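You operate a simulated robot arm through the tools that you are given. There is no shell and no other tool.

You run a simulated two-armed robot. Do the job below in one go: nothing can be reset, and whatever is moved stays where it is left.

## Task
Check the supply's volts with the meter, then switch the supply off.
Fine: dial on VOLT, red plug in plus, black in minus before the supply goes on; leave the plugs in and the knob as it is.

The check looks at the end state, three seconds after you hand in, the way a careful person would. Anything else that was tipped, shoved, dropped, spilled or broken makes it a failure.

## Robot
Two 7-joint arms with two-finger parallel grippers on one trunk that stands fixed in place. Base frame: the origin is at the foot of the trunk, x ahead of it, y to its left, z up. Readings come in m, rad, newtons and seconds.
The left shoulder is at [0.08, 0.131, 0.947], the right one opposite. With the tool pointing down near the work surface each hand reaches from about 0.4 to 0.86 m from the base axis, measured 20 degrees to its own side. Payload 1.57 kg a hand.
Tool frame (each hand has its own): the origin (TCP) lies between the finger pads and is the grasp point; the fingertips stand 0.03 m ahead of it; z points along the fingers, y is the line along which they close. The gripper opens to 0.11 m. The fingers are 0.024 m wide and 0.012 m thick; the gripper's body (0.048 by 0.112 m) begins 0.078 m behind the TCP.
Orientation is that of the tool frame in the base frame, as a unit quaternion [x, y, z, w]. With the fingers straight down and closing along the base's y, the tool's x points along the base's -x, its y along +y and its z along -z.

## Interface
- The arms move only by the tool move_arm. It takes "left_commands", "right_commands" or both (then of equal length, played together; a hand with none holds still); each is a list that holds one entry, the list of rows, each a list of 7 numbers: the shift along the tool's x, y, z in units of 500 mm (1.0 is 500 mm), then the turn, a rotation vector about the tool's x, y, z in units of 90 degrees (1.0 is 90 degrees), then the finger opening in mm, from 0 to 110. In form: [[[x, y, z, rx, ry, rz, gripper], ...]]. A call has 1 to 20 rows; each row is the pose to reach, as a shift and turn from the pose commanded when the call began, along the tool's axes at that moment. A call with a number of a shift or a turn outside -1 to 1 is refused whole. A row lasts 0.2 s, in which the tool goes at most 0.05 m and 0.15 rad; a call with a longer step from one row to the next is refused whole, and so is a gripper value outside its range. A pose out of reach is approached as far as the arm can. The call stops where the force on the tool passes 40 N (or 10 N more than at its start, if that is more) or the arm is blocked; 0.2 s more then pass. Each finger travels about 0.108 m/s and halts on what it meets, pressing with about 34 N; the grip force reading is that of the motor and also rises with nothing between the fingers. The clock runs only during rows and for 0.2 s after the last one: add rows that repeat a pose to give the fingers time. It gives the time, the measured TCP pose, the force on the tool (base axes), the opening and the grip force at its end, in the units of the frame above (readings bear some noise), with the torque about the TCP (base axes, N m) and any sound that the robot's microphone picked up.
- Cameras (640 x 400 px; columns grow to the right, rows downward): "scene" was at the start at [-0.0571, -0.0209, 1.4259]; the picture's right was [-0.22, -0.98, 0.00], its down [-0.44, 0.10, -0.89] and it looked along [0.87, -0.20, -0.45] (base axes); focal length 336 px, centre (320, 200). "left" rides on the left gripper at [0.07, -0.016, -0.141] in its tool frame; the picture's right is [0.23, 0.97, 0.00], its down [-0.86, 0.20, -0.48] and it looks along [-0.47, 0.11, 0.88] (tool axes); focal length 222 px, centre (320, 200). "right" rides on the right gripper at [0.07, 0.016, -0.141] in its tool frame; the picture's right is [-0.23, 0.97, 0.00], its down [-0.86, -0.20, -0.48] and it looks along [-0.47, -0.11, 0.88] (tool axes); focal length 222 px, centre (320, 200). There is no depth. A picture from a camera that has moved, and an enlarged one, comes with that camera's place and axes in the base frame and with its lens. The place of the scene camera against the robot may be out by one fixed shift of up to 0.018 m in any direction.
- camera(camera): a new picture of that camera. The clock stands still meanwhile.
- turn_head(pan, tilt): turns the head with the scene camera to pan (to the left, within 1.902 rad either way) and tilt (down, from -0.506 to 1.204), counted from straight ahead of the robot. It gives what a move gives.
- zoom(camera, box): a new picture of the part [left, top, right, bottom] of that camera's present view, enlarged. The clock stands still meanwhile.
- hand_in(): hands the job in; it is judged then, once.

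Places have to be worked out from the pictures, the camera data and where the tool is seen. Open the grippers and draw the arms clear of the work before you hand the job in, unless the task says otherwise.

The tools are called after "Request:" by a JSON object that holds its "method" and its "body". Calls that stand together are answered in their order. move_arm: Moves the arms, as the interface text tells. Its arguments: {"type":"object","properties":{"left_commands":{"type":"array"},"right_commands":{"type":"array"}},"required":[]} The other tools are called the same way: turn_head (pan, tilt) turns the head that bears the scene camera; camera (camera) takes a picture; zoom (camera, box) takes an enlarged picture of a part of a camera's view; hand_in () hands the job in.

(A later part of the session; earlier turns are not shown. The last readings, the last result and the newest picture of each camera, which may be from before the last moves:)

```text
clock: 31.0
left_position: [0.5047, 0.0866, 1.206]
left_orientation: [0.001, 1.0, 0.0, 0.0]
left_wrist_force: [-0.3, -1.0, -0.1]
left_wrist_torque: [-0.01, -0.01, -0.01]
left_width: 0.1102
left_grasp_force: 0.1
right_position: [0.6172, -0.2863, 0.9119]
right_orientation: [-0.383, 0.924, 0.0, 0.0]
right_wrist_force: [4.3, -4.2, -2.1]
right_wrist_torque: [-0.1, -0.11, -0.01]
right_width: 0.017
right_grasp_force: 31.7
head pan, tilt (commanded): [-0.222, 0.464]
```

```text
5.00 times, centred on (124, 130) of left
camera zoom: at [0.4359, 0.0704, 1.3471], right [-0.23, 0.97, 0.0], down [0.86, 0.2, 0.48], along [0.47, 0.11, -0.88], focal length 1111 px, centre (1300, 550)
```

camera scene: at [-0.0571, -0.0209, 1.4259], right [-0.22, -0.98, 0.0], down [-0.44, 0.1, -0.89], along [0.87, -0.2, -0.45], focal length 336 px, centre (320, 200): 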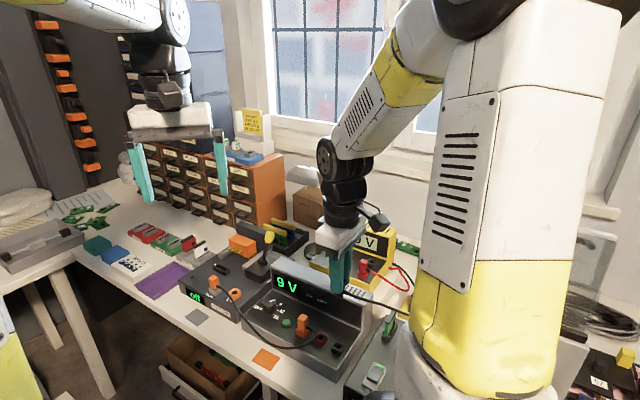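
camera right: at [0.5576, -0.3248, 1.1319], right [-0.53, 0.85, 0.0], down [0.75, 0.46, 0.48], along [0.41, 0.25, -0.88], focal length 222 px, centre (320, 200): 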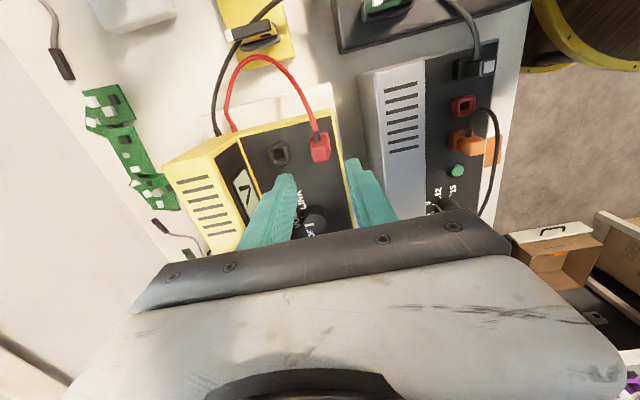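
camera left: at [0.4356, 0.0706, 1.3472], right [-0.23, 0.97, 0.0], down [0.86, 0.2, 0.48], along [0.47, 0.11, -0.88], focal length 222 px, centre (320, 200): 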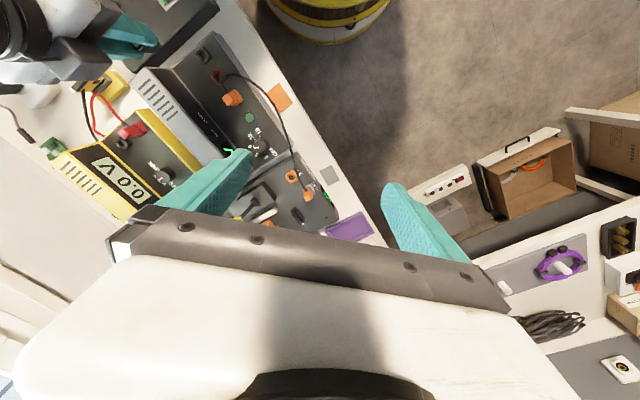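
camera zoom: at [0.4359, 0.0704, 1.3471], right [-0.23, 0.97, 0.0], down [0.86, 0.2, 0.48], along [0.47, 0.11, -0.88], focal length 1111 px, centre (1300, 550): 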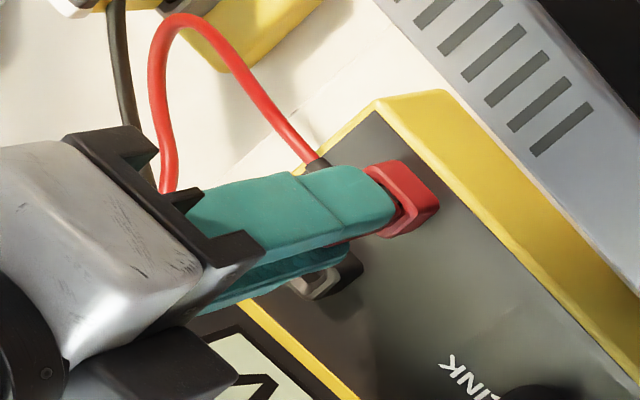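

The red plug is held at 17 mm. I pull it straight up, lift over the supply's hood, and carry it to above the red plus socket.

Request:
{"method": "move_arm", "body": {"right_commands": [[[0, -0.001, -0.004, 0, 0, 0, 5], [0, -0.001, -0.012, 0, 0, 0, 5], [0, -0.001, -0.02, 0, 0, 0, 5], [0, -0.001, -0.03, 0, 0, 0, 5], [0, -0.001, -0.04, 0, 0, 0, 5], [0, -0.001, -0.06, 0, 0, 0, 5], [0, -0.001, -0.1, 0, 0, 0, 5], [0, -0.001, -0.15, 0, 0, 0, 5], [0, -0.001, -0.19, 0, 0, 0, 5]]]}}

Request:
{"method": "camera", "body": {"camera": "right"}}

Request:
{"method": "zoom", "body": {"camera": "left", "box": [40, 80, 200, 180]}}

```text
clock: 33.0
left_position: [0.5043, 0.0865, 1.2071]
left_orientation: [-0.001, 1.0, -0.001, 0.0]
left_wrist_force: [-0.4, -0.4, 0.5]
left_wrist_torque: [0.03, 0.02, 0.02]
left_width: 0.1102
left_grasp_force: 0.0
right_position: [0.6187, -0.2858, 1.0076]
right_orientation: [-0.384, 0.923, 0.0, 0.0]
right_wrist_force: [-0.3, -0.7, -1.0]
right_wrist_torque: [-0.03, 0.03, -0.01]
right_width: 0.0166
right_grasp_force: 32.3
head pan, tilt (commanded): [-0.222, 0.464]
```

```text
taken
camera right: at [0.5583, -0.3246, 1.1483], right [-0.53, 0.85, 0.0], down [0.75, 0.46, 0.48], along [0.41, 0.25, -0.88], focal length 222 px, centre (320, 200)
```

right: 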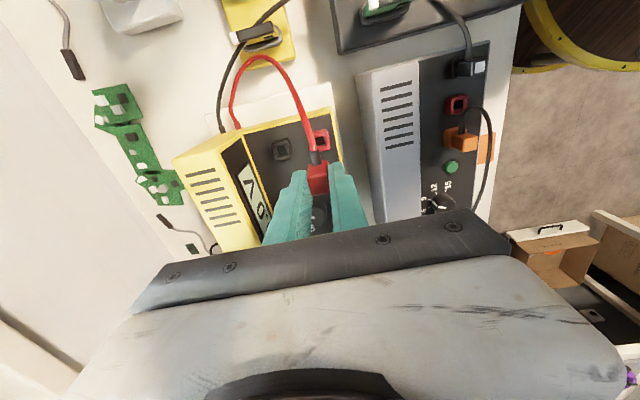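

```text
4.00 times, centred on (120, 130) of left
camera zoom: at [0.4357, 0.0705, 1.3472], right [-0.23, 0.97, 0.0], down [0.86, 0.2, 0.48], along [0.47, 0.11, -0.88], focal length 888 px, centre (1120, 480)
```

zoom: 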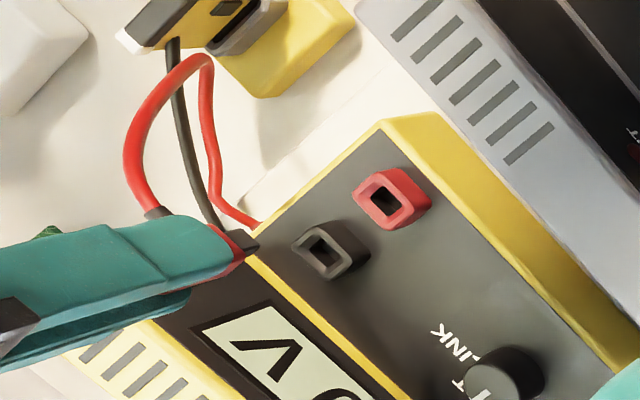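

The red plug is free and straight in the grip. I carry it across to above the red socket.

Request:
{"method": "move_arm", "body": {"right_commands": [[[-0.0014, 0.0442, 0, 0, 0, 0, 5], [-0.0028, 0.0884, 0, 0, 0, 0, 5], [-0.0042, 0.1327, 0, 0, 0, 0, 5], [-0.0056, 0.1769, 0, 0, 0, 0, 5], [-0.007, 0.2211, 0, 0, 0, 0, 5], [-0.0084, 0.2653, 0, 0, 0, 0, 5], [-0.0098, 0.3096, 0, 0, 0, 0, 5], [-0.0112, 0.3538, 0, 0, 0, 0, 5], [-0.0126, 0.398, 0, 0, 0, 0, 5], [-0.0126, 0.398, 0, 0, 0, 0, 5]]]}}

Request:
{"method": "camera", "body": {"camera": "right"}}

Request:
{"method": "zoom", "body": {"camera": "right", "box": [280, 105, 360, 155]}}

Request:
{"method": "zoom", "body": {"camera": "right", "box": [280, 150, 360, 200]}}

Request:
{"method": "zoom", "body": {"camera": "left", "box": [100, 10, 300, 135]}}

Request:
{"method": "zoom", "body": {"camera": "scene", "box": [270, 250, 400, 370]}}

```text
clock: 35.2
left_position: [0.504, 0.0873, 1.2067]
left_orientation: [0.001, 1.0, 0.0, 0.001]
left_wrist_force: [-0.5, -0.1, 0.9]
left_wrist_torque: [-0.01, -0.03, -0.01]
left_width: 0.1101
left_grasp_force: 0.1
right_position: [0.4824, -0.1402, 1.0051]
right_orientation: [-0.383, 0.924, 0.001, -0.001]
right_wrist_force: [-0.2, -0.3, -0.6]
right_wrist_torque: [0.0, 0.02, -0.03]
right_width: 0.0164
right_grasp_force: 31.9
head pan, tilt (commanded): [-0.222, 0.464]
```

```text
taken
camera right: at [0.4228, -0.1788, 1.1467], right [-0.53, 0.85, 0.0], down [0.75, 0.46, 0.48], along [0.41, 0.25, -0.88], focal length 222 px, centre (320, 200)
```

right: 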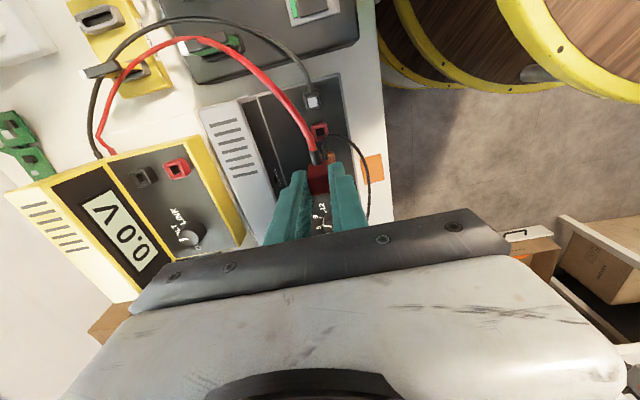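

```text
8.00 times, centred on (320, 130) of right
camera zoom: at [0.4228, -0.1788, 1.1467], right [-0.53, 0.85, 0.0], down [0.75, 0.46, 0.48], along [0.41, 0.25, -0.88], focal length 1777 px, centre (320, 760)
```

zoom: 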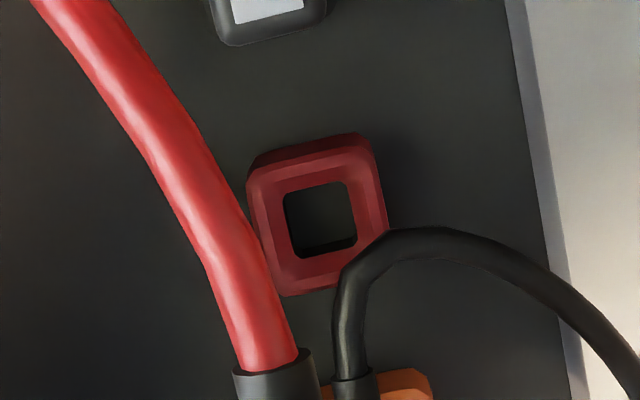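

```text
8.00 times, centred on (320, 175) of right
camera zoom: at [0.4228, -0.1788, 1.1467], right [-0.53, 0.85, 0.0], down [0.75, 0.46, 0.48], along [0.41, 0.25, -0.88], focal length 1777 px, centre (320, 400)
```

zoom: 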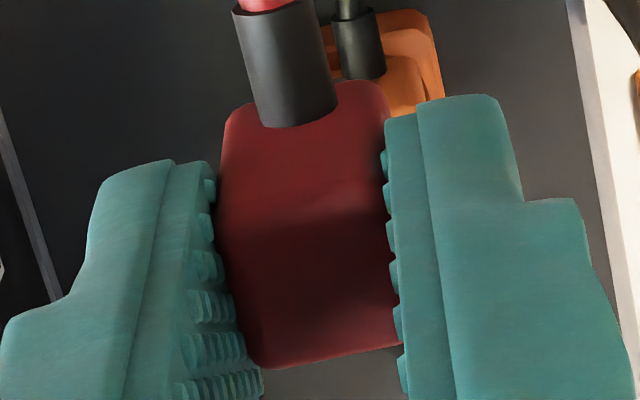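

```text
3.20 times, centred on (200, 72) of left
camera zoom: at [0.4356, 0.0706, 1.3472], right [-0.23, 0.97, 0.0], down [0.86, 0.2, 0.48], along [0.47, 0.11, -0.88], focal length 711 px, centre (704, 608)
```

zoom: 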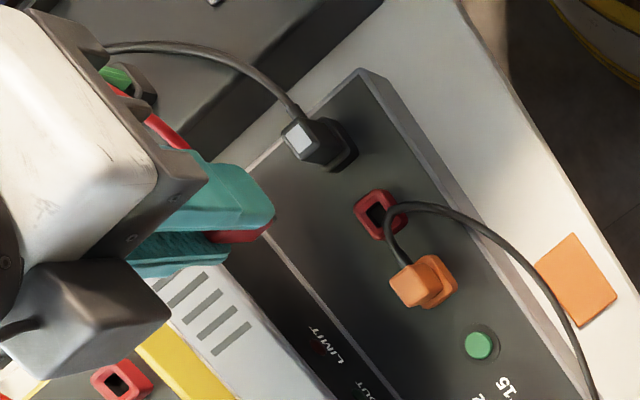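

```text
3.33 times, centred on (335, 310) of scene
camera zoom: at [-0.0571, -0.0208, 1.4259], right [-0.22, -0.98, 0.0], down [-0.44, 0.1, -0.89], along [0.87, -0.2, -0.45], focal length 1121 px, centre (270, -167)
```

zoom: 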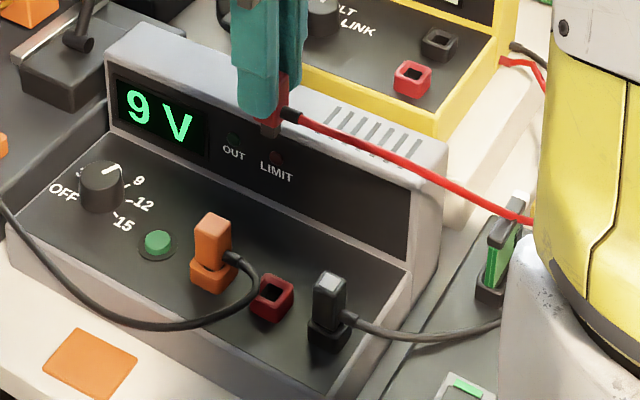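

At this height the red ring reads within about 0.7 mm of the plug axis. I descend to TCP z≈0.879 with a small correction, then re-measure as I did for the black plug.

Request:
{"method": "move_arm", "body": {"right_commands": [[[0.0006, 0.0006, 0.05, 0, 0, 0, 5], [0.0006, 0.0006, 0.1, 0, 0, 0, 5], [0.0006, 0.0006, 0.15, 0, 0, 0, 5], [0.0006, 0.0006, 0.2, 0, 0, 0, 5], [0.0006, 0.0006, 0.235, 0, 0, 0, 5], [0.0006, 0.0006, 0.253, 0, 0, 0, 5], [0.0006, 0.0006, 0.253, 0, 0, 0, 5]]]}}

Request:
{"method": "zoom", "body": {"camera": "right", "box": [280, 125, 360, 175]}}

Request:
{"method": "zoom", "body": {"camera": "left", "box": [190, 50, 254, 90]}}

Request:
{"method": "zoom", "body": {"camera": "scene", "box": [300, 300, 348, 350]}}

```text
clock: 36.8
left_position: [0.5034, 0.0865, 1.207]
left_orientation: [0.0, 1.0, 0.0, -0.001]
left_wrist_force: [-0.3, -0.1, 0.0]
left_wrist_torque: [0.03, -0.02, -0.02]
left_width: 0.1102
left_grasp_force: 0.1
right_position: [0.4795, -0.1419, 0.8797]
right_orientation: [-0.382, 0.924, 0.0, 0.0]
right_wrist_force: [0.0, 0.1, -0.1]
right_wrist_torque: [0.0, 0.0, 0.01]
right_width: 0.0166
right_grasp_force: 32.1
head pan, tilt (commanded): [-0.222, 0.464]
```

```text
8.00 times, centred on (320, 150) of right
camera zoom: at [0.421, -0.1797, 1.022], right [-0.53, 0.85, 0.0], down [0.75, 0.46, 0.48], along [0.41, 0.25, -0.88], focal length 1777 px, centre (320, 600)
```

zoom: 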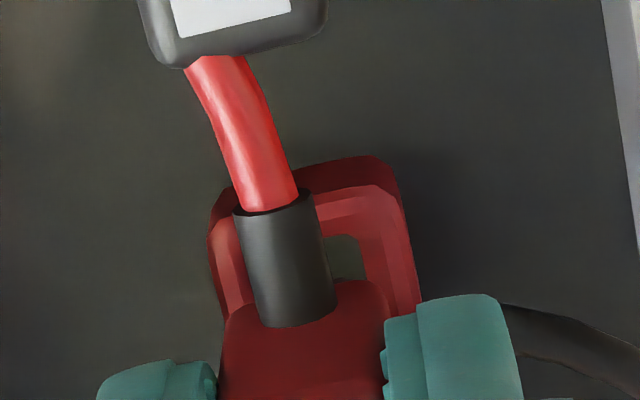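

```text
10.00 times, centred on (222, 70) of left
camera zoom: at [0.4356, 0.0706, 1.3472], right [-0.23, 0.97, 0.0], down [0.86, 0.2, 0.48], along [0.47, 0.11, -0.88], focal length 2221 px, centre (1300, 1500)
```

zoom: 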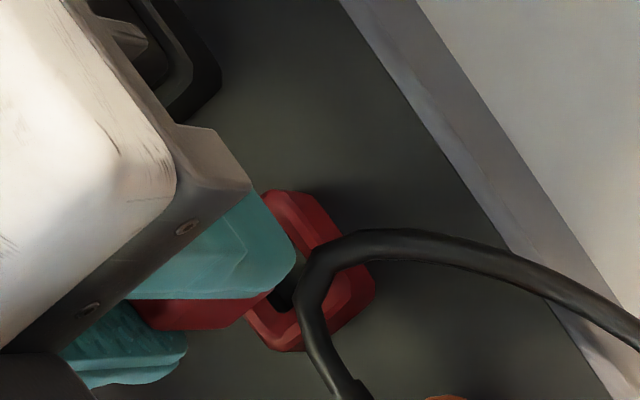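

```text
8.00 times, centred on (324, 325) of scene
camera zoom: at [-0.0571, -0.0208, 1.4259], right [-0.22, -0.98, 0.0], down [-0.44, 0.1, -0.89], along [0.87, -0.2, -0.45], focal length 2689 px, centre (288, -800)
```

zoom: 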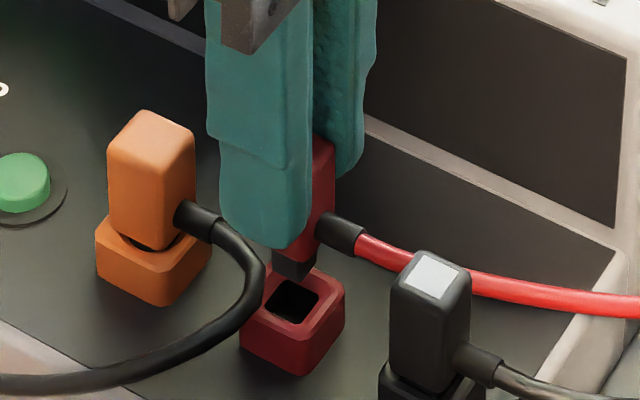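

Both the right and scene views put the pin about 0.5 mm too far along tool x. I correct that and lower 12 mm, watching the force; the fingertips stay above the orange plug's cable.

Request:
{"method": "move_arm", "body": {"right_commands": [[[-0.001, 0, 0.006, 0, 0, 0, 5], [-0.001, 0, 0.012, 0, 0, 0, 5], [-0.001, 0, 0.018, 0, 0, 0, 5], [-0.001, 0, 0.024, 0, 0, 0, 5]]]}}

Request:
{"method": "zoom", "body": {"camera": "scene", "box": [300, 300, 348, 350]}}

Request:
{"method": "zoom", "body": {"camera": "left", "box": [190, 50, 254, 90]}}

Request:
{"method": "zoom", "body": {"camera": "right", "box": [270, 115, 390, 190]}}

```text
clock: 37.8
left_position: [0.5045, 0.0869, 1.2061]
left_orientation: [0.0, 1.0, 0.0, 0.0]
left_wrist_force: [0.4, 0.4, -0.3]
left_wrist_torque: [0.03, 0.01, 0.01]
left_width: 0.1103
left_grasp_force: 0.1
right_position: [0.4801, -0.1408, 0.8671]
right_orientation: [-0.383, 0.924, 0.001, 0.0]
right_wrist_force: [-0.9, -0.1, 0.8]
right_wrist_torque: [-0.01, 0.01, -0.01]
right_width: 0.0167
right_grasp_force: 32.1
head pan, tilt (commanded): [-0.222, 0.464]
```

```text
8.00 times, centred on (324, 325) of scene
camera zoom: at [-0.0571, -0.0208, 1.4259], right [-0.22, -0.98, 0.0], down [-0.44, 0.1, -0.89], along [0.87, -0.2, -0.45], focal length 2689 px, centre (288, -800)
```

zoom: 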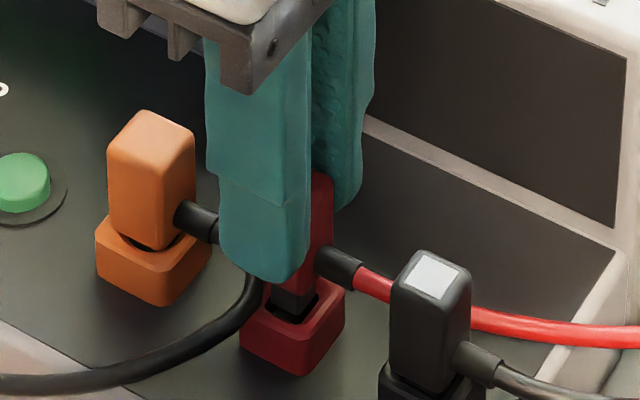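

```text
10.00 times, centred on (222, 70) of left
camera zoom: at [0.4356, 0.0706, 1.3472], right [-0.23, 0.97, 0.0], down [0.86, 0.2, 0.48], along [0.47, 0.11, -0.88], focal length 2221 px, centre (1300, 1500)
```

zoom: 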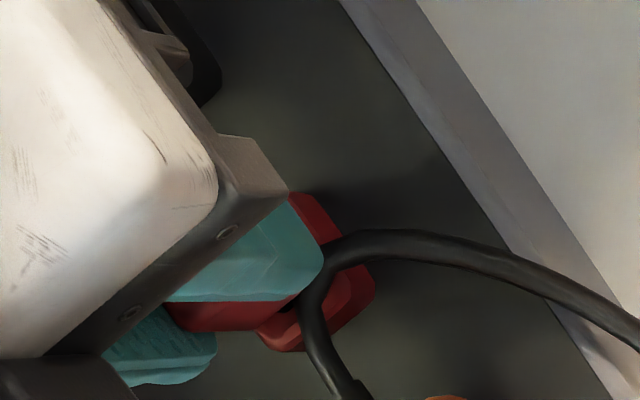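

```text
5.33 times, centred on (330, 152) of right
camera zoom: at [0.4214, -0.1794, 1.0087], right [-0.53, 0.85, 0.0], down [0.75, 0.46, 0.48], along [0.41, 0.25, -0.88], focal length 1185 px, centre (267, 453)
```

zoom: 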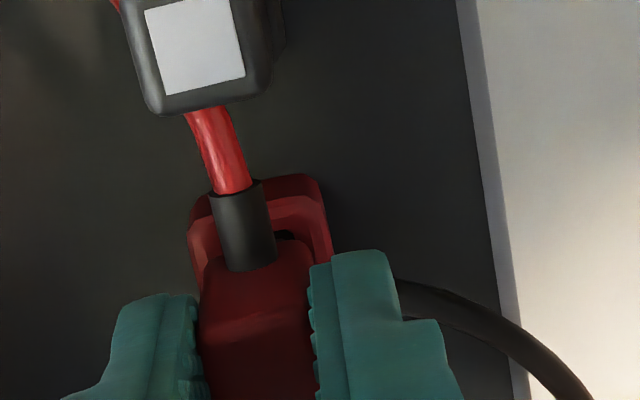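

The red pin is in the socket without force and the fingers remain above the orange cable. I continue down in 2.5 mm steps to the seat.

Request:
{"method": "move_arm", "body": {"right_commands": [[[0, 0, 0.005, 0, 0, 0, 5], [0, 0, 0.01, 0, 0, 0, 5], [0, 0, 0.015, 0, 0, 0, 5], [0, 0, 0.019, 0, 0, 0, 5]]]}}

Request:
{"method": "zoom", "body": {"camera": "scene", "box": [300, 300, 348, 350]}}

Request:
{"method": "zoom", "body": {"camera": "left", "box": [190, 50, 254, 90]}}

```text
clock: 38.8
left_position: [0.5048, 0.0868, 1.2069]
left_orientation: [0.0, 1.0, 0.0, 0.0]
left_wrist_force: [0.0, -0.5, -0.1]
left_wrist_torque: [0.03, -0.01, -0.01]
left_width: 0.1099
left_grasp_force: 0.1
right_position: [0.4814, -0.1417, 0.8587]
right_orientation: [-0.383, 0.924, 0.0, 0.0]
right_wrist_force: [-0.7, 0.0, 4.0]
right_wrist_torque: [0.01, 0.02, -0.03]
right_width: 0.0166
right_grasp_force: 31.5
head pan, tilt (commanded): [-0.222, 0.464]
```

```text
8.00 times, centred on (324, 325) of scene
camera zoom: at [-0.0572, -0.0208, 1.4259], right [-0.22, -0.98, 0.0], down [-0.44, 0.1, -0.89], along [0.87, -0.2, -0.45], focal length 2689 px, centre (288, -800)
```

zoom: 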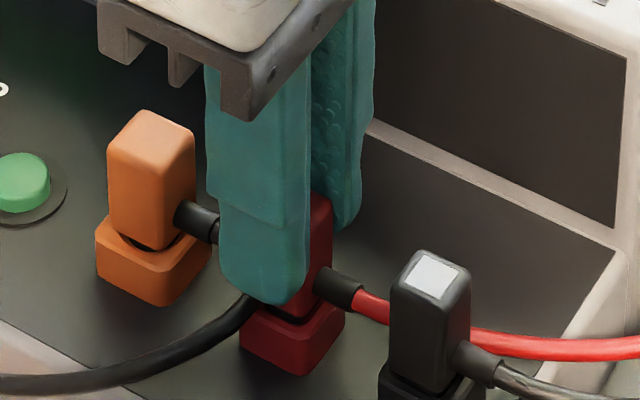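

```text
10.00 times, centred on (222, 70) of left
camera zoom: at [0.4355, 0.0706, 1.3472], right [-0.23, 0.97, 0.0], down [0.86, 0.2, 0.48], along [0.47, 0.11, -0.88], focal length 2221 px, centre (1300, 1500)
```

zoom: 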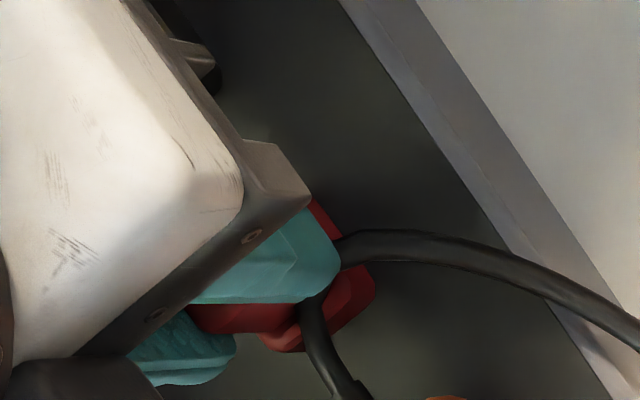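

Force is only 4 N at z 0.859, just at the start of contact. I press 2–3 mm further, to the depth where the black plug seated.

Request:
{"method": "move_arm", "body": {"right_commands": [[[0, 0, 0.0015, 0, 0, 0, 5], [0, 0, 0.003, 0, 0, 0, 5], [0, 0, 0.0045, 0, 0, 0, 5], [0, 0, 0.0045, 0, 0, 0, 5]]]}}

Request:
{"method": "zoom", "body": {"camera": "scene", "box": [300, 300, 348, 350]}}

Request:
{"method": "zoom", "body": {"camera": "right", "box": [270, 115, 390, 190]}}

```text
clock: 39.8
left_position: [0.5046, 0.0851, 1.2073]
left_orientation: [0.001, 1.0, 0.0, -0.001]
left_wrist_force: [-0.6, -0.4, -0.4]
left_wrist_torque: [-0.02, -0.02, -0.04]
left_width: 0.11
left_grasp_force: 0.1
right_position: [0.4814, -0.1406, 0.8563]
right_orientation: [-0.383, 0.924, 0.0, 0.002]
right_wrist_force: [2.5, -4.1, 23.2]
right_wrist_torque: [-0.07, -0.13, -0.01]
right_width: 0.0168
right_grasp_force: 32.1
head pan, tilt (commanded): [-0.222, 0.464]
```

```text
8.00 times, centred on (324, 325) of scene
camera zoom: at [-0.0575, -0.0209, 1.4259], right [-0.22, -0.98, 0.0], down [-0.44, 0.1, -0.89], along [0.87, -0.2, -0.45], focal length 2689 px, centre (288, -800)
```

zoom: 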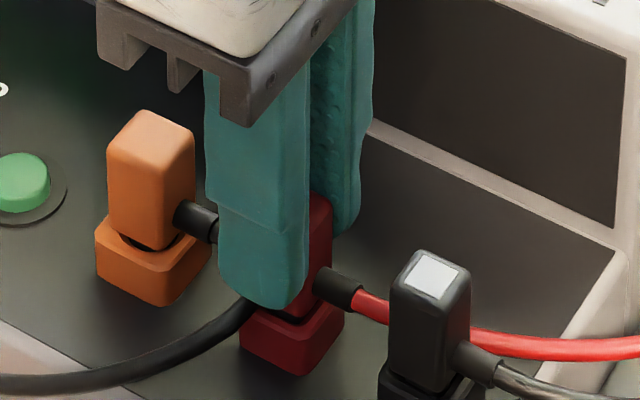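

```text
5.33 times, centred on (330, 152) of right
camera zoom: at [0.4213, -0.1792, 0.998], right [-0.53, 0.85, 0.0], down [0.74, 0.46, 0.48], along [0.41, 0.25, -0.88], focal length 1185 px, centre (267, 453)
```

zoom: 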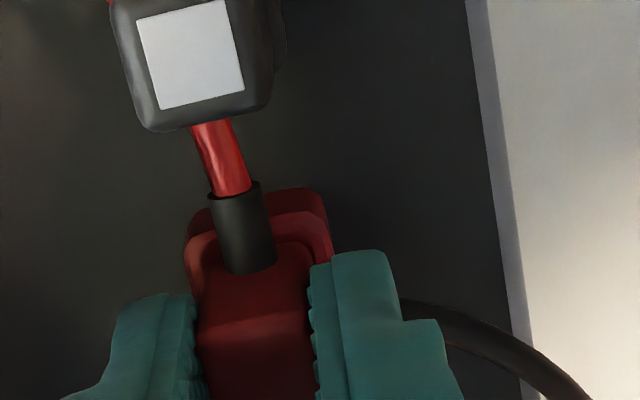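

The red plug seats at the same depth with 23 N. I open the fingers to 32 mm and lift straight up.

Request:
{"method": "move_arm", "body": {"right_commands": [[[0, 0, 0, 0, 0, 0, 22], [0, 0, 0, 0, 0, 0, 30], [0, 0, 0, 0, 0, 0, 32], [0, 0, -0.03, 0, 0, 0, 32], [0, 0, -0.09, 0, 0, 0, 32], [0, 0, -0.15, 0, 0, 0, 32], [0, 0, -0.21, 0, 0, 0, 32], [0, 0, -0.25, 0, 0, 0, 32]]]}}

Request:
{"method": "camera", "body": {"camera": "right"}}

Request:
{"method": "zoom", "body": {"camera": "left", "box": [180, 30, 300, 105]}}

Request:
{"method": "zoom", "body": {"camera": "scene", "box": [280, 290, 376, 360]}}

Request:
{"method": "zoom", "body": {"camera": "scene", "box": [250, 200, 410, 320]}}

```text
clock: 41.6
left_position: [0.5046, 0.087, 1.2071]
left_orientation: [-0.001, 1.0, 0.0, -0.001]
left_wrist_force: [0.0, -0.1, -0.8]
left_wrist_torque: [0.03, -0.01, -0.02]
left_width: 0.1096
left_grasp_force: 0.0
right_position: [0.4808, -0.1418, 0.9799]
right_orientation: [-0.383, 0.924, 0.0, 0.0]
right_wrist_force: [0.5, 0.1, 0.4]
right_wrist_torque: [-0.02, 0.01, -0.01]
right_width: 0.0321
right_grasp_force: 0.0
head pan, tilt (commanded): [-0.222, 0.464]
```

```text
taken
camera right: at [0.4214, -0.1797, 1.1228], right [-0.53, 0.85, 0.0], down [0.75, 0.46, 0.48], along [0.41, 0.25, -0.88], focal length 222 px, centre (320, 200)
```

right: 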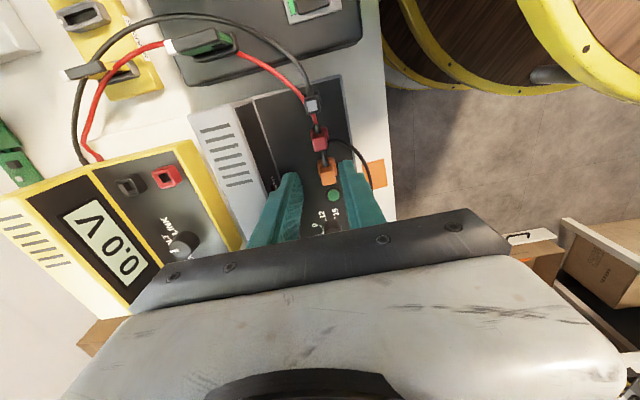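

```text
5.33 times, centred on (240, 68) of left
camera zoom: at [0.4358, 0.0706, 1.3472], right [-0.23, 0.97, 0.0], down [0.86, 0.2, 0.48], along [0.47, 0.11, -0.88], focal length 1185 px, centre (747, 907)
```

zoom: 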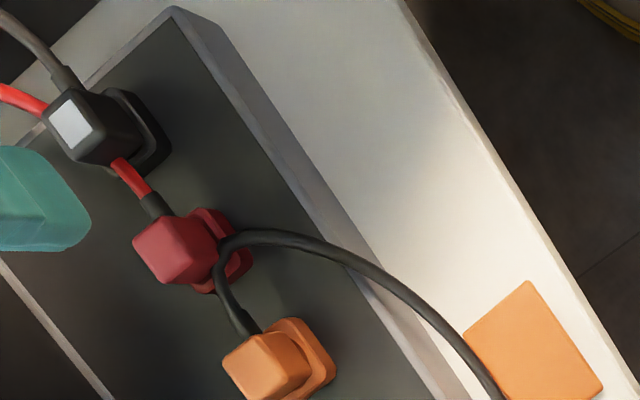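

```text
5.71 times, centred on (328, 325) of scene
camera zoom: at [-0.0569, -0.0208, 1.4259], right [-0.22, -0.98, 0.0], down [-0.44, 0.1, -0.89], along [0.87, -0.2, -0.45], focal length 1921 px, centre (274, -514)
```

zoom: 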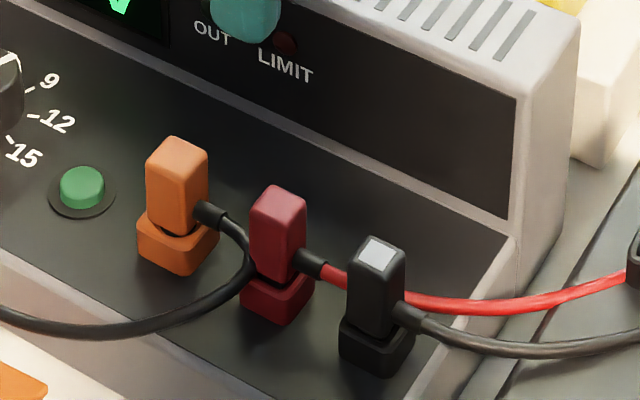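

```text
3.33 times, centred on (330, 260) of scene
camera zoom: at [-0.0569, -0.0208, 1.4259], right [-0.22, -0.98, 0.0], down [-0.44, 0.1, -0.89], along [0.87, -0.2, -0.45], focal length 1121 px, centre (287, 0)
```

zoom: 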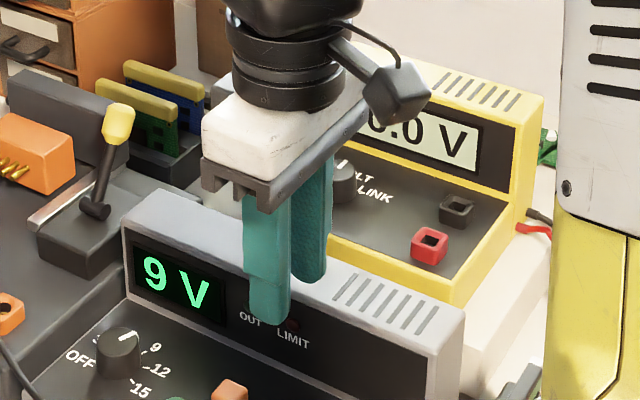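

Both plugs stand seated in plus (red) and minus (black) and the meter shows 0.0 V with the supply's output off. I close the fingers and move above the green button at about (0.551,-0.072).

Request:
{"method": "move_arm", "body": {"right_commands": [[[-0.03, 0, 0, 0, 0, 0, 20], [-0.065, 0, 0, 0, 0, 0, 8], [-0.1, 0, 0, 0, 0, 0, 0], [-0.135, 0, 0.01, 0, 0, 0, 0], [-0.17, 0, 0.02, 0, 0, 0, 0], [-0.1956, 0, 0.04, 0, 0, 0, 0], [-0.1956, 0, 0.04, 0, 0, 0, 0]]]}}

Request:
{"method": "camera", "body": {"camera": "right"}}

Request:
{"method": "zoom", "body": {"camera": "right", "box": [270, 100, 370, 200]}}

Request:
{"method": "zoom", "body": {"camera": "left", "box": [200, 60, 340, 160]}}

Request:
{"method": "zoom", "body": {"camera": "scene", "box": [240, 250, 360, 350]}}

```text
clock: 43.2
left_position: [0.5057, 0.0884, 1.2059]
left_orientation: [0.0, 1.0, 0.0, 0.0]
left_wrist_force: [0.5, -0.4, 1.1]
left_wrist_torque: [-0.02, -0.01, 0.01]
left_width: 0.11
left_grasp_force: 0.1
right_position: [0.5502, -0.074, 0.9617]
right_orientation: [-0.383, 0.924, 0.0, 0.0]
right_wrist_force: [0.2, -0.3, 0.8]
right_wrist_torque: [0.0, 0.01, 0.0]
right_width: 0.0001
right_grasp_force: 21.0
head pan, tilt (commanded): [-0.222, 0.464]
```

```text
taken
camera right: at [0.4912, -0.1113, 1.1026], right [-0.53, 0.85, 0.0], down [0.75, 0.46, 0.48], along [0.41, 0.25, -0.88], focal length 222 px, centre (320, 200)
```

right: 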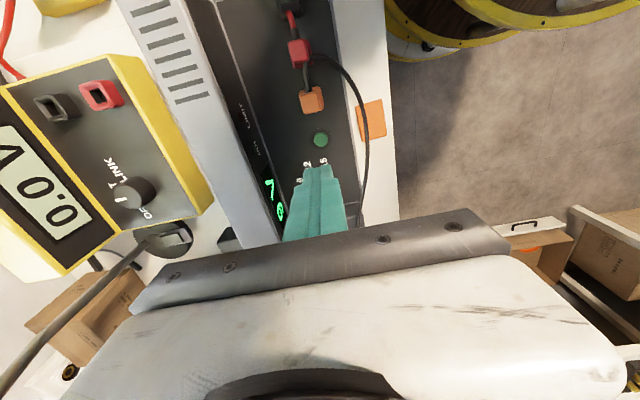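

```text
4.00 times, centred on (320, 150) of right
camera zoom: at [0.4912, -0.1113, 1.1026], right [-0.53, 0.85, 0.0], down [0.75, 0.46, 0.48], along [0.41, 0.25, -0.88], focal length 888 px, centre (320, 400)
```

zoom: 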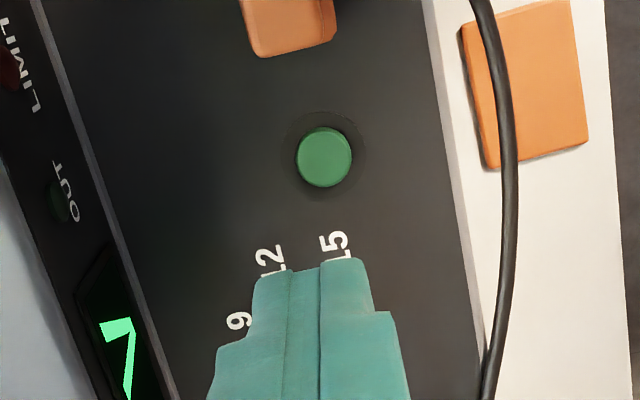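

```text
4.00 times, centred on (270, 110) of left
camera zoom: at [0.4356, 0.0706, 1.3472], right [-0.23, 0.97, 0.0], down [0.86, 0.2, 0.48], along [0.47, 0.11, -0.88], focal length 888 px, centre (520, 560)
```

zoom: 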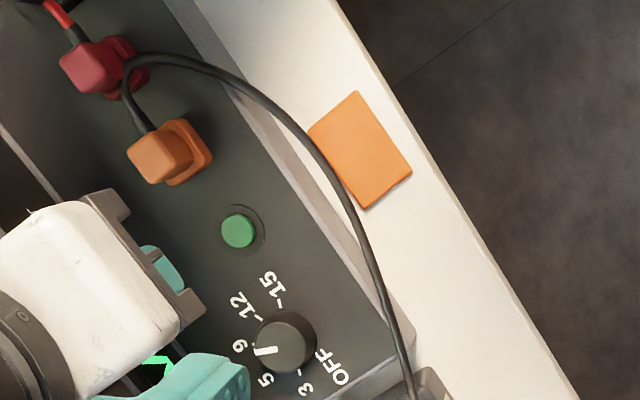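

```text
4.00 times, centred on (300, 300) of scene
camera zoom: at [-0.0571, -0.0208, 1.4259], right [-0.22, -0.98, 0.0], down [-0.44, 0.1, -0.89], along [0.87, -0.2, -0.45], focal length 1345 px, centre (400, -200)
```

zoom: 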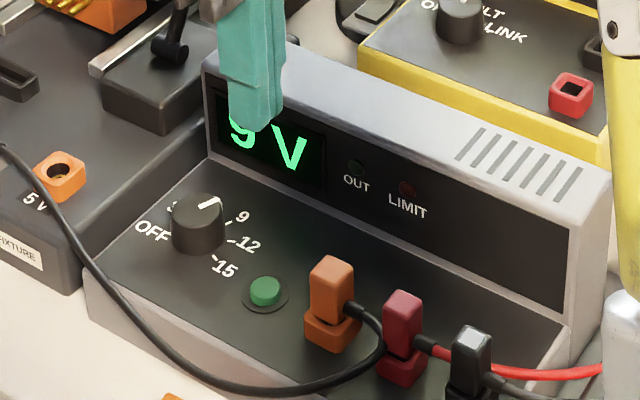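

The button lies about 1.3 mm along +tool y from the tool axis. I correct that and come down to about 13 mm above it.

Request:
{"method": "move_arm", "body": {"right_commands": [[[0, 0.0026, 0.05, 0, 0, 0, 0], [0, 0.0026, 0.1, 0, 0, 0, 0], [0, 0.0026, 0.15, 0, 0, 0, 0], [0, 0.0026, 0.2, 0, 0, 0, 0], [0, 0.0026, 0.238, 0, 0, 0, 0], [0, 0.0026, 0.238, 0, 0, 0, 0]]]}}

Request:
{"method": "zoom", "body": {"camera": "right", "box": [270, 100, 370, 200]}}

Request:
{"method": "zoom", "body": {"camera": "left", "box": [220, 70, 300, 130]}}

Request:
{"method": "zoom", "body": {"camera": "scene", "box": [260, 280, 340, 350]}}

```text
clock: 44.6
left_position: [0.504, 0.0869, 1.2066]
left_orientation: [0.0, 1.0, 0.0, 0.0]
left_wrist_force: [0.3, 0.3, 0.1]
left_wrist_torque: [-0.02, -0.02, 0.01]
left_width: 0.11
left_grasp_force: 0.1
right_position: [0.5486, -0.0702, 0.8421]
right_orientation: [-0.382, 0.924, -0.001, 0.001]
right_wrist_force: [0.7, 0.0, -0.1]
right_wrist_torque: [-0.03, -0.01, -0.01]
right_width: 0.0
right_grasp_force: 22.1
head pan, tilt (commanded): [-0.222, 0.464]
```

```text
4.00 times, centred on (320, 150) of right
camera zoom: at [0.4889, -0.1079, 0.9832], right [-0.53, 0.85, 0.0], down [0.75, 0.46, 0.48], along [0.41, 0.25, -0.88], focal length 888 px, centre (320, 400)
```

zoom: 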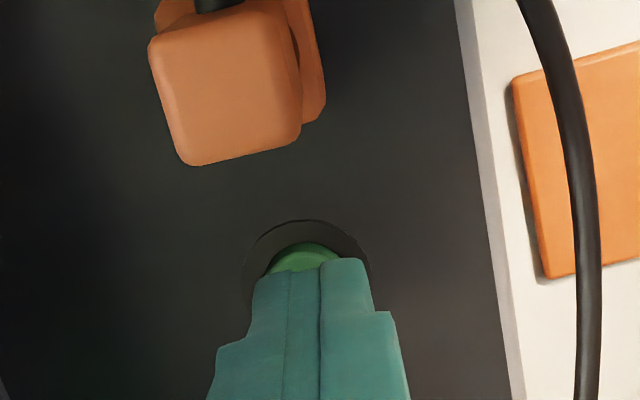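

```text
6.67 times, centred on (260, 100) of left
camera zoom: at [0.4356, 0.0706, 1.3472], right [-0.23, 0.97, 0.0], down [0.86, 0.2, 0.48], along [0.47, 0.11, -0.88], focal length 1481 px, centre (720, 867)
```

zoom: 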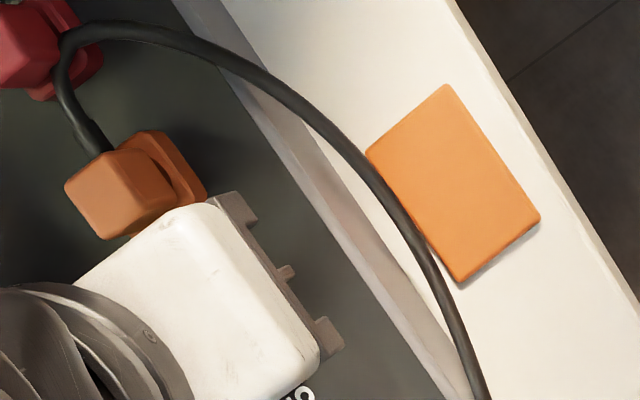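

```text
5.71 times, centred on (300, 315) of scene
camera zoom: at [-0.0571, -0.0208, 1.4259], right [-0.22, -0.98, 0.0], down [-0.44, 0.1, -0.89], along [0.87, -0.2, -0.45], focal length 1921 px, centre (434, -457)
```

zoom: 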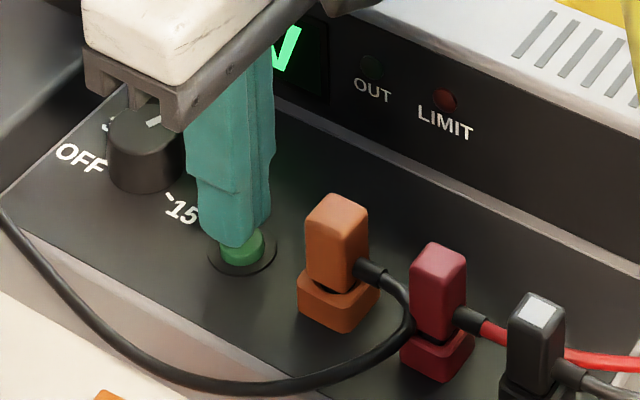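

The bezel now shows the fingers about 3.5 mm too far along +y and 1.5 mm along +x of the button centre. I shift back at this height and check.

Request:
{"method": "move_arm", "body": {"right_commands": [[[-0.003, -0.007, 0, 0, 0, 0, 0], [-0.003, -0.007, 0, 0, 0, 0, 0]]]}}

Request:
{"method": "zoom", "body": {"camera": "right", "box": [270, 100, 370, 200]}}

Request:
{"method": "zoom", "body": {"camera": "scene", "box": [260, 280, 340, 350]}}

```text
clock: 45.2
left_position: [0.5045, 0.0867, 1.2075]
left_orientation: [0.0, 1.0, 0.0, 0.0]
left_wrist_force: [-0.5, 0.0, -0.6]
left_wrist_torque: [0.03, -0.02, 0.01]
left_width: 0.1101
left_grasp_force: 0.1
right_position: [0.5517, -0.0703, 0.8419]
right_orientation: [-0.383, 0.924, 0.0, 0.0]
right_wrist_force: [0.1, 1.2, 0.3]
right_wrist_torque: [0.02, 0.0, 0.02]
right_width: 0.0003
right_grasp_force: 21.2
head pan, tilt (commanded): [-0.222, 0.464]
```

```text
4.00 times, centred on (320, 150) of right
camera zoom: at [0.4927, -0.1094, 0.983], right [-0.53, 0.85, 0.0], down [0.75, 0.46, 0.48], along [0.41, 0.25, -0.88], focal length 888 px, centre (320, 400)
```

zoom: 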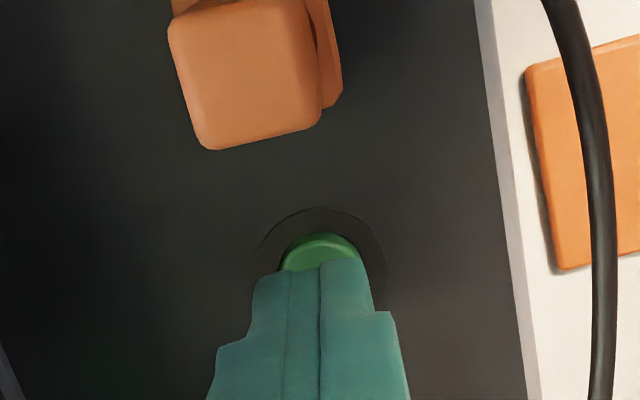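

```text
5.71 times, centred on (300, 315) of scene
camera zoom: at [-0.0571, -0.0208, 1.4259], right [-0.22, -0.98, 0.0], down [-0.44, 0.1, -0.89], along [0.87, -0.2, -0.45], focal length 1921 px, centre (434, -457)
```

zoom: 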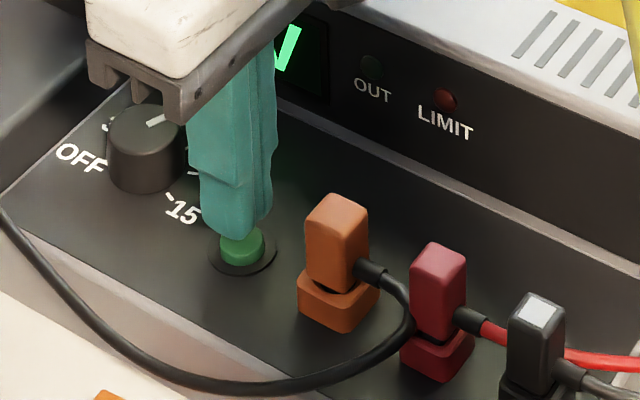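

The fingers are now centred over the button. I go down in small steps to contact and a little press.

Request:
{"method": "move_arm", "body": {"right_commands": [[[0, 0, 0.01, 0, 0, 0, 0], [0, 0, 0.02, 0, 0, 0, 0], [0, 0, 0.024, 0, 0, 0, 0], [0, 0, 0.027, 0, 0, 0, 0], [0, 0, 0.03, 0, 0, 0, 0]]]}}

Request:
{"method": "zoom", "body": {"camera": "scene", "box": [260, 280, 340, 350]}}

Request:
{"method": "zoom", "body": {"camera": "right", "box": [270, 100, 370, 200]}}

```text
clock: 46.4
left_position: [0.5038, 0.0855, 1.2069]
left_orientation: [0.0, 1.0, 0.0, 0.0]
left_wrist_force: [1.0, 0.4, -0.8]
left_wrist_torque: [0.02, 0.04, 0.02]
left_width: 0.1101
left_grasp_force: 0.0
right_position: [0.5528, -0.0722, 0.827]
right_orientation: [-0.383, 0.924, 0.001, 0.001]
right_wrist_force: [-2.4, 1.5, 11.5]
right_wrist_torque: [0.03, 0.11, -0.02]
right_width: 0.0003
right_grasp_force: 21.1
head pan, tilt (commanded): [-0.222, 0.464]
heard: click
```

```text
5.71 times, centred on (300, 315) of scene
camera zoom: at [-0.0575, -0.0207, 1.4259], right [-0.22, -0.98, 0.0], down [-0.44, 0.1, -0.89], along [0.87, -0.2, -0.45], focal length 1921 px, centre (434, -457)
```

zoom: 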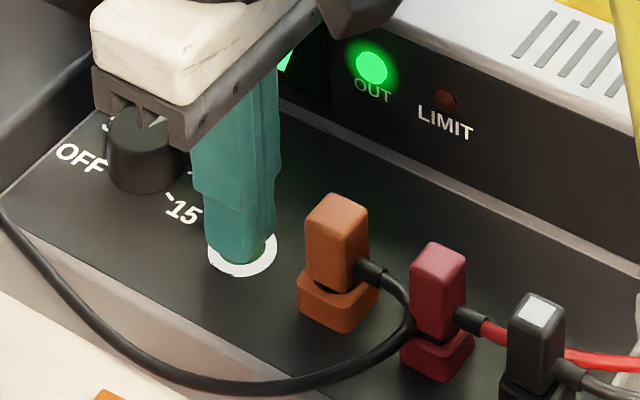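

```text
4.00 times, centred on (320, 150) of right
camera zoom: at [0.4932, -0.1104, 0.969], right [-0.53, 0.85, 0.0], down [0.74, 0.46, 0.48], along [0.41, 0.25, -0.88], focal length 888 px, centre (320, 400)
```

zoom: 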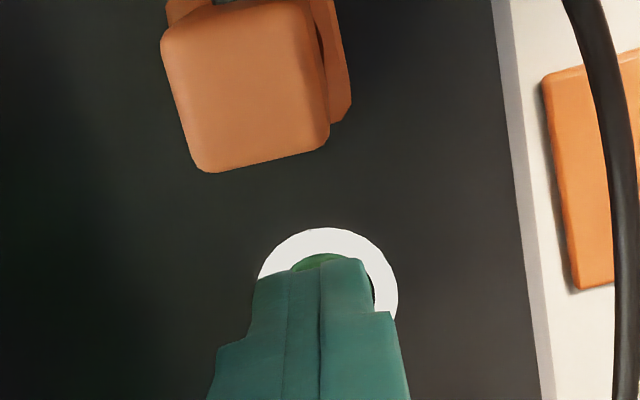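

A click was heard, the OUT lamp is green and the button's ring is lit: the supply is on. I lift off 30 mm and read the meter.

Request:
{"method": "move_arm", "body": {"right_commands": [[[0, 0, -0.01, 0, 0, 0, 0], [0, 0, -0.03, 0, 0, 0, 0], [0, 0, -0.06, 0, 0, 0, 0], [0, 0, -0.06, 0, 0, 0, 0]]]}}

Request:
{"method": "zoom", "body": {"camera": "scene", "box": [230, 205, 410, 345]}}

Request:
{"method": "zoom", "body": {"camera": "left", "box": [60, 120, 220, 220]}}

Request:
{"method": "camera", "body": {"camera": "right"}}

```text
clock: 47.4
left_position: [0.5046, 0.086, 1.2067]
left_orientation: [-0.001, 1.0, -0.001, -0.001]
left_wrist_force: [0.3, -0.4, 0.2]
left_wrist_torque: [0.01, -0.03, 0.03]
left_width: 0.1102
left_grasp_force: 0.1
right_position: [0.5522, -0.0715, 0.8573]
right_orientation: [-0.383, 0.924, 0.0, 0.0]
right_wrist_force: [-1.1, 0.5, 0.2]
right_wrist_torque: [-0.01, -0.01, -0.01]
right_width: 0.0
right_grasp_force: 21.3
head pan, tilt (commanded): [-0.222, 0.464]
```

```text
2.86 times, centred on (320, 275) of scene
camera zoom: at [-0.0571, -0.0208, 1.4259], right [-0.22, -0.98, 0.0], down [-0.44, 0.1, -0.89], along [0.87, -0.2, -0.45], focal length 960 px, centre (320, -14)
```

zoom: 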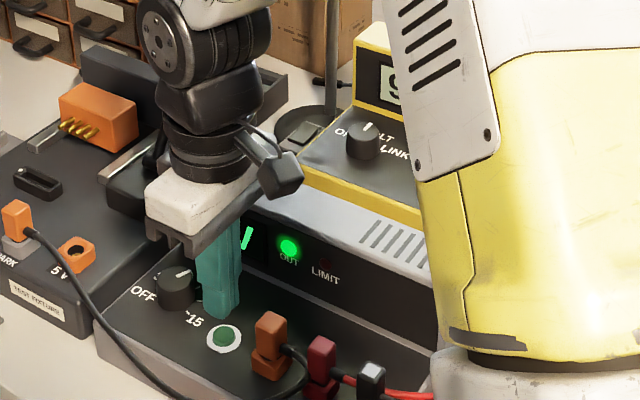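

```text
4.00 times, centred on (140, 170) of left
camera zoom: at [0.4357, 0.0706, 1.3472], right [-0.23, 0.97, 0.0], down [0.86, 0.2, 0.48], along [0.47, 0.11, -0.88], focal length 888 px, centre (1040, 320)
```

zoom: 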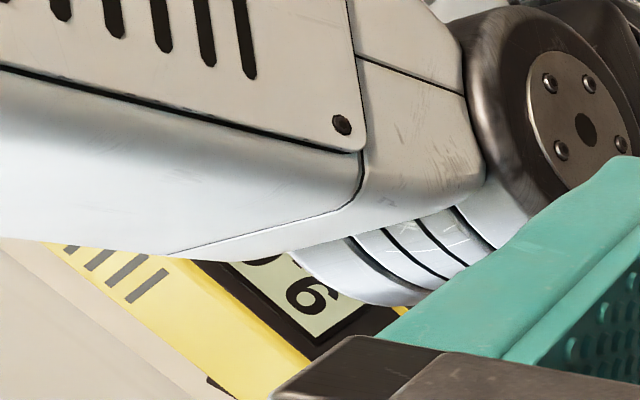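

```text
taken
camera right: at [0.4935, -0.1101, 0.9991], right [-0.53, 0.85, 0.0], down [0.75, 0.46, 0.48], along [0.41, 0.25, -0.88], focal length 222 px, centre (320, 200)
```

right: 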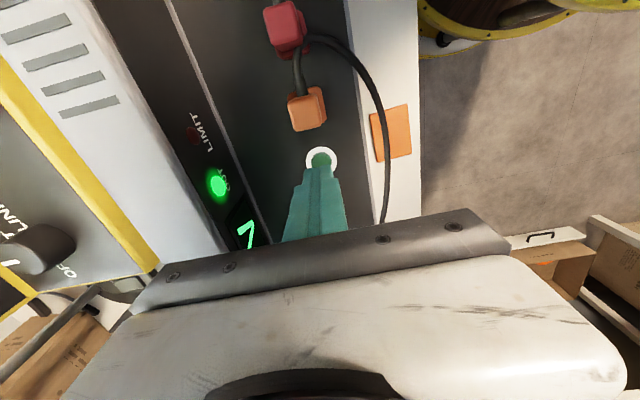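

The OUT lamp stays on and the meter begins with 9, but the arm hides the rest. I lift higher so the meter's reading can be seen whole.

Request:
{"method": "move_arm", "body": {"right_commands": [[[0, 0, -0.06, 0, 0, 0, 0], [0, 0, -0.13, 0, 0, 0, 0], [0, 0, -0.2, 0, 0, 0, 0], [0, 0, -0.22, 0, 0, 0, 0]]]}}

Request:
{"method": "camera", "body": {"camera": "right"}}

Request:
{"method": "zoom", "body": {"camera": "scene", "box": [230, 205, 410, 345]}}

Request:
{"method": "zoom", "body": {"camera": "right", "box": [0, 100, 160, 260]}}

```text
clock: 48.4
left_position: [0.5054, 0.088, 1.2064]
left_orientation: [0.0, 1.0, 0.0, 0.0]
left_wrist_force: [0.6, -0.6, 0.2]
left_wrist_torque: [0.01, -0.01, 0.03]
left_width: 0.1102
left_grasp_force: 0.0
right_position: [0.5527, -0.0721, 0.9678]
right_orientation: [-0.383, 0.924, 0.0, 0.001]
right_wrist_force: [0.0, -0.7, 0.3]
right_wrist_torque: [0.02, 0.0, 0.0]
right_width: 0.0001
right_grasp_force: 21.1
head pan, tilt (commanded): [-0.222, 0.464]
```

```text
taken
camera right: at [0.4934, -0.1097, 1.1094], right [-0.53, 0.85, 0.0], down [0.75, 0.46, 0.48], along [0.41, 0.25, -0.88], focal length 222 px, centre (320, 200)
```

right: 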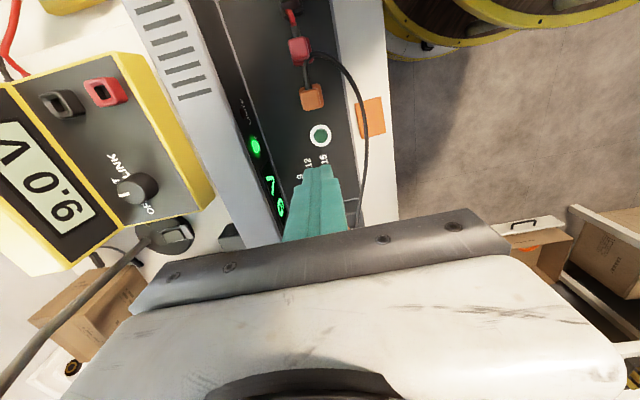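

```text
2.86 times, centred on (320, 275) of scene
camera zoom: at [-0.057, -0.0208, 1.4259], right [-0.22, -0.98, 0.0], down [-0.44, 0.1, -0.89], along [0.87, -0.2, -0.45], focal length 960 px, centre (320, -14)
```

zoom: 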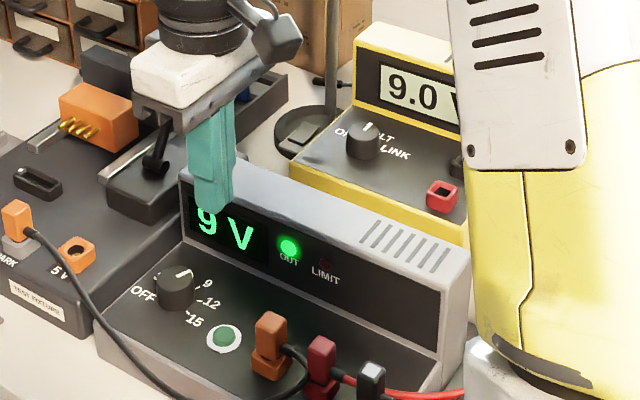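

```text
2.50 times, centred on (80, 180) of right
camera zoom: at [0.4934, -0.1097, 1.1094], right [-0.53, 0.85, 0.0], down [0.75, 0.46, 0.48], along [0.41, 0.25, -0.88], focal length 555 px, centre (920, 250)
```

zoom: 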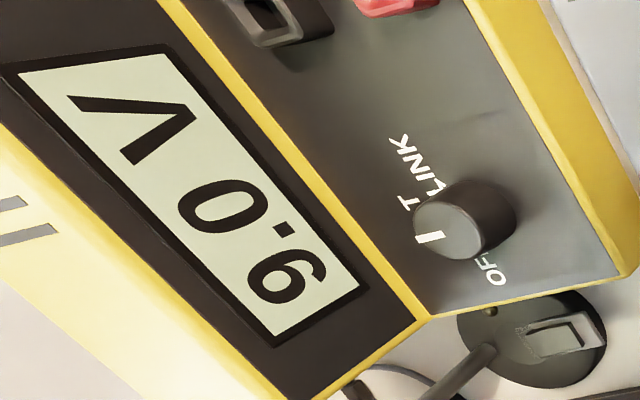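

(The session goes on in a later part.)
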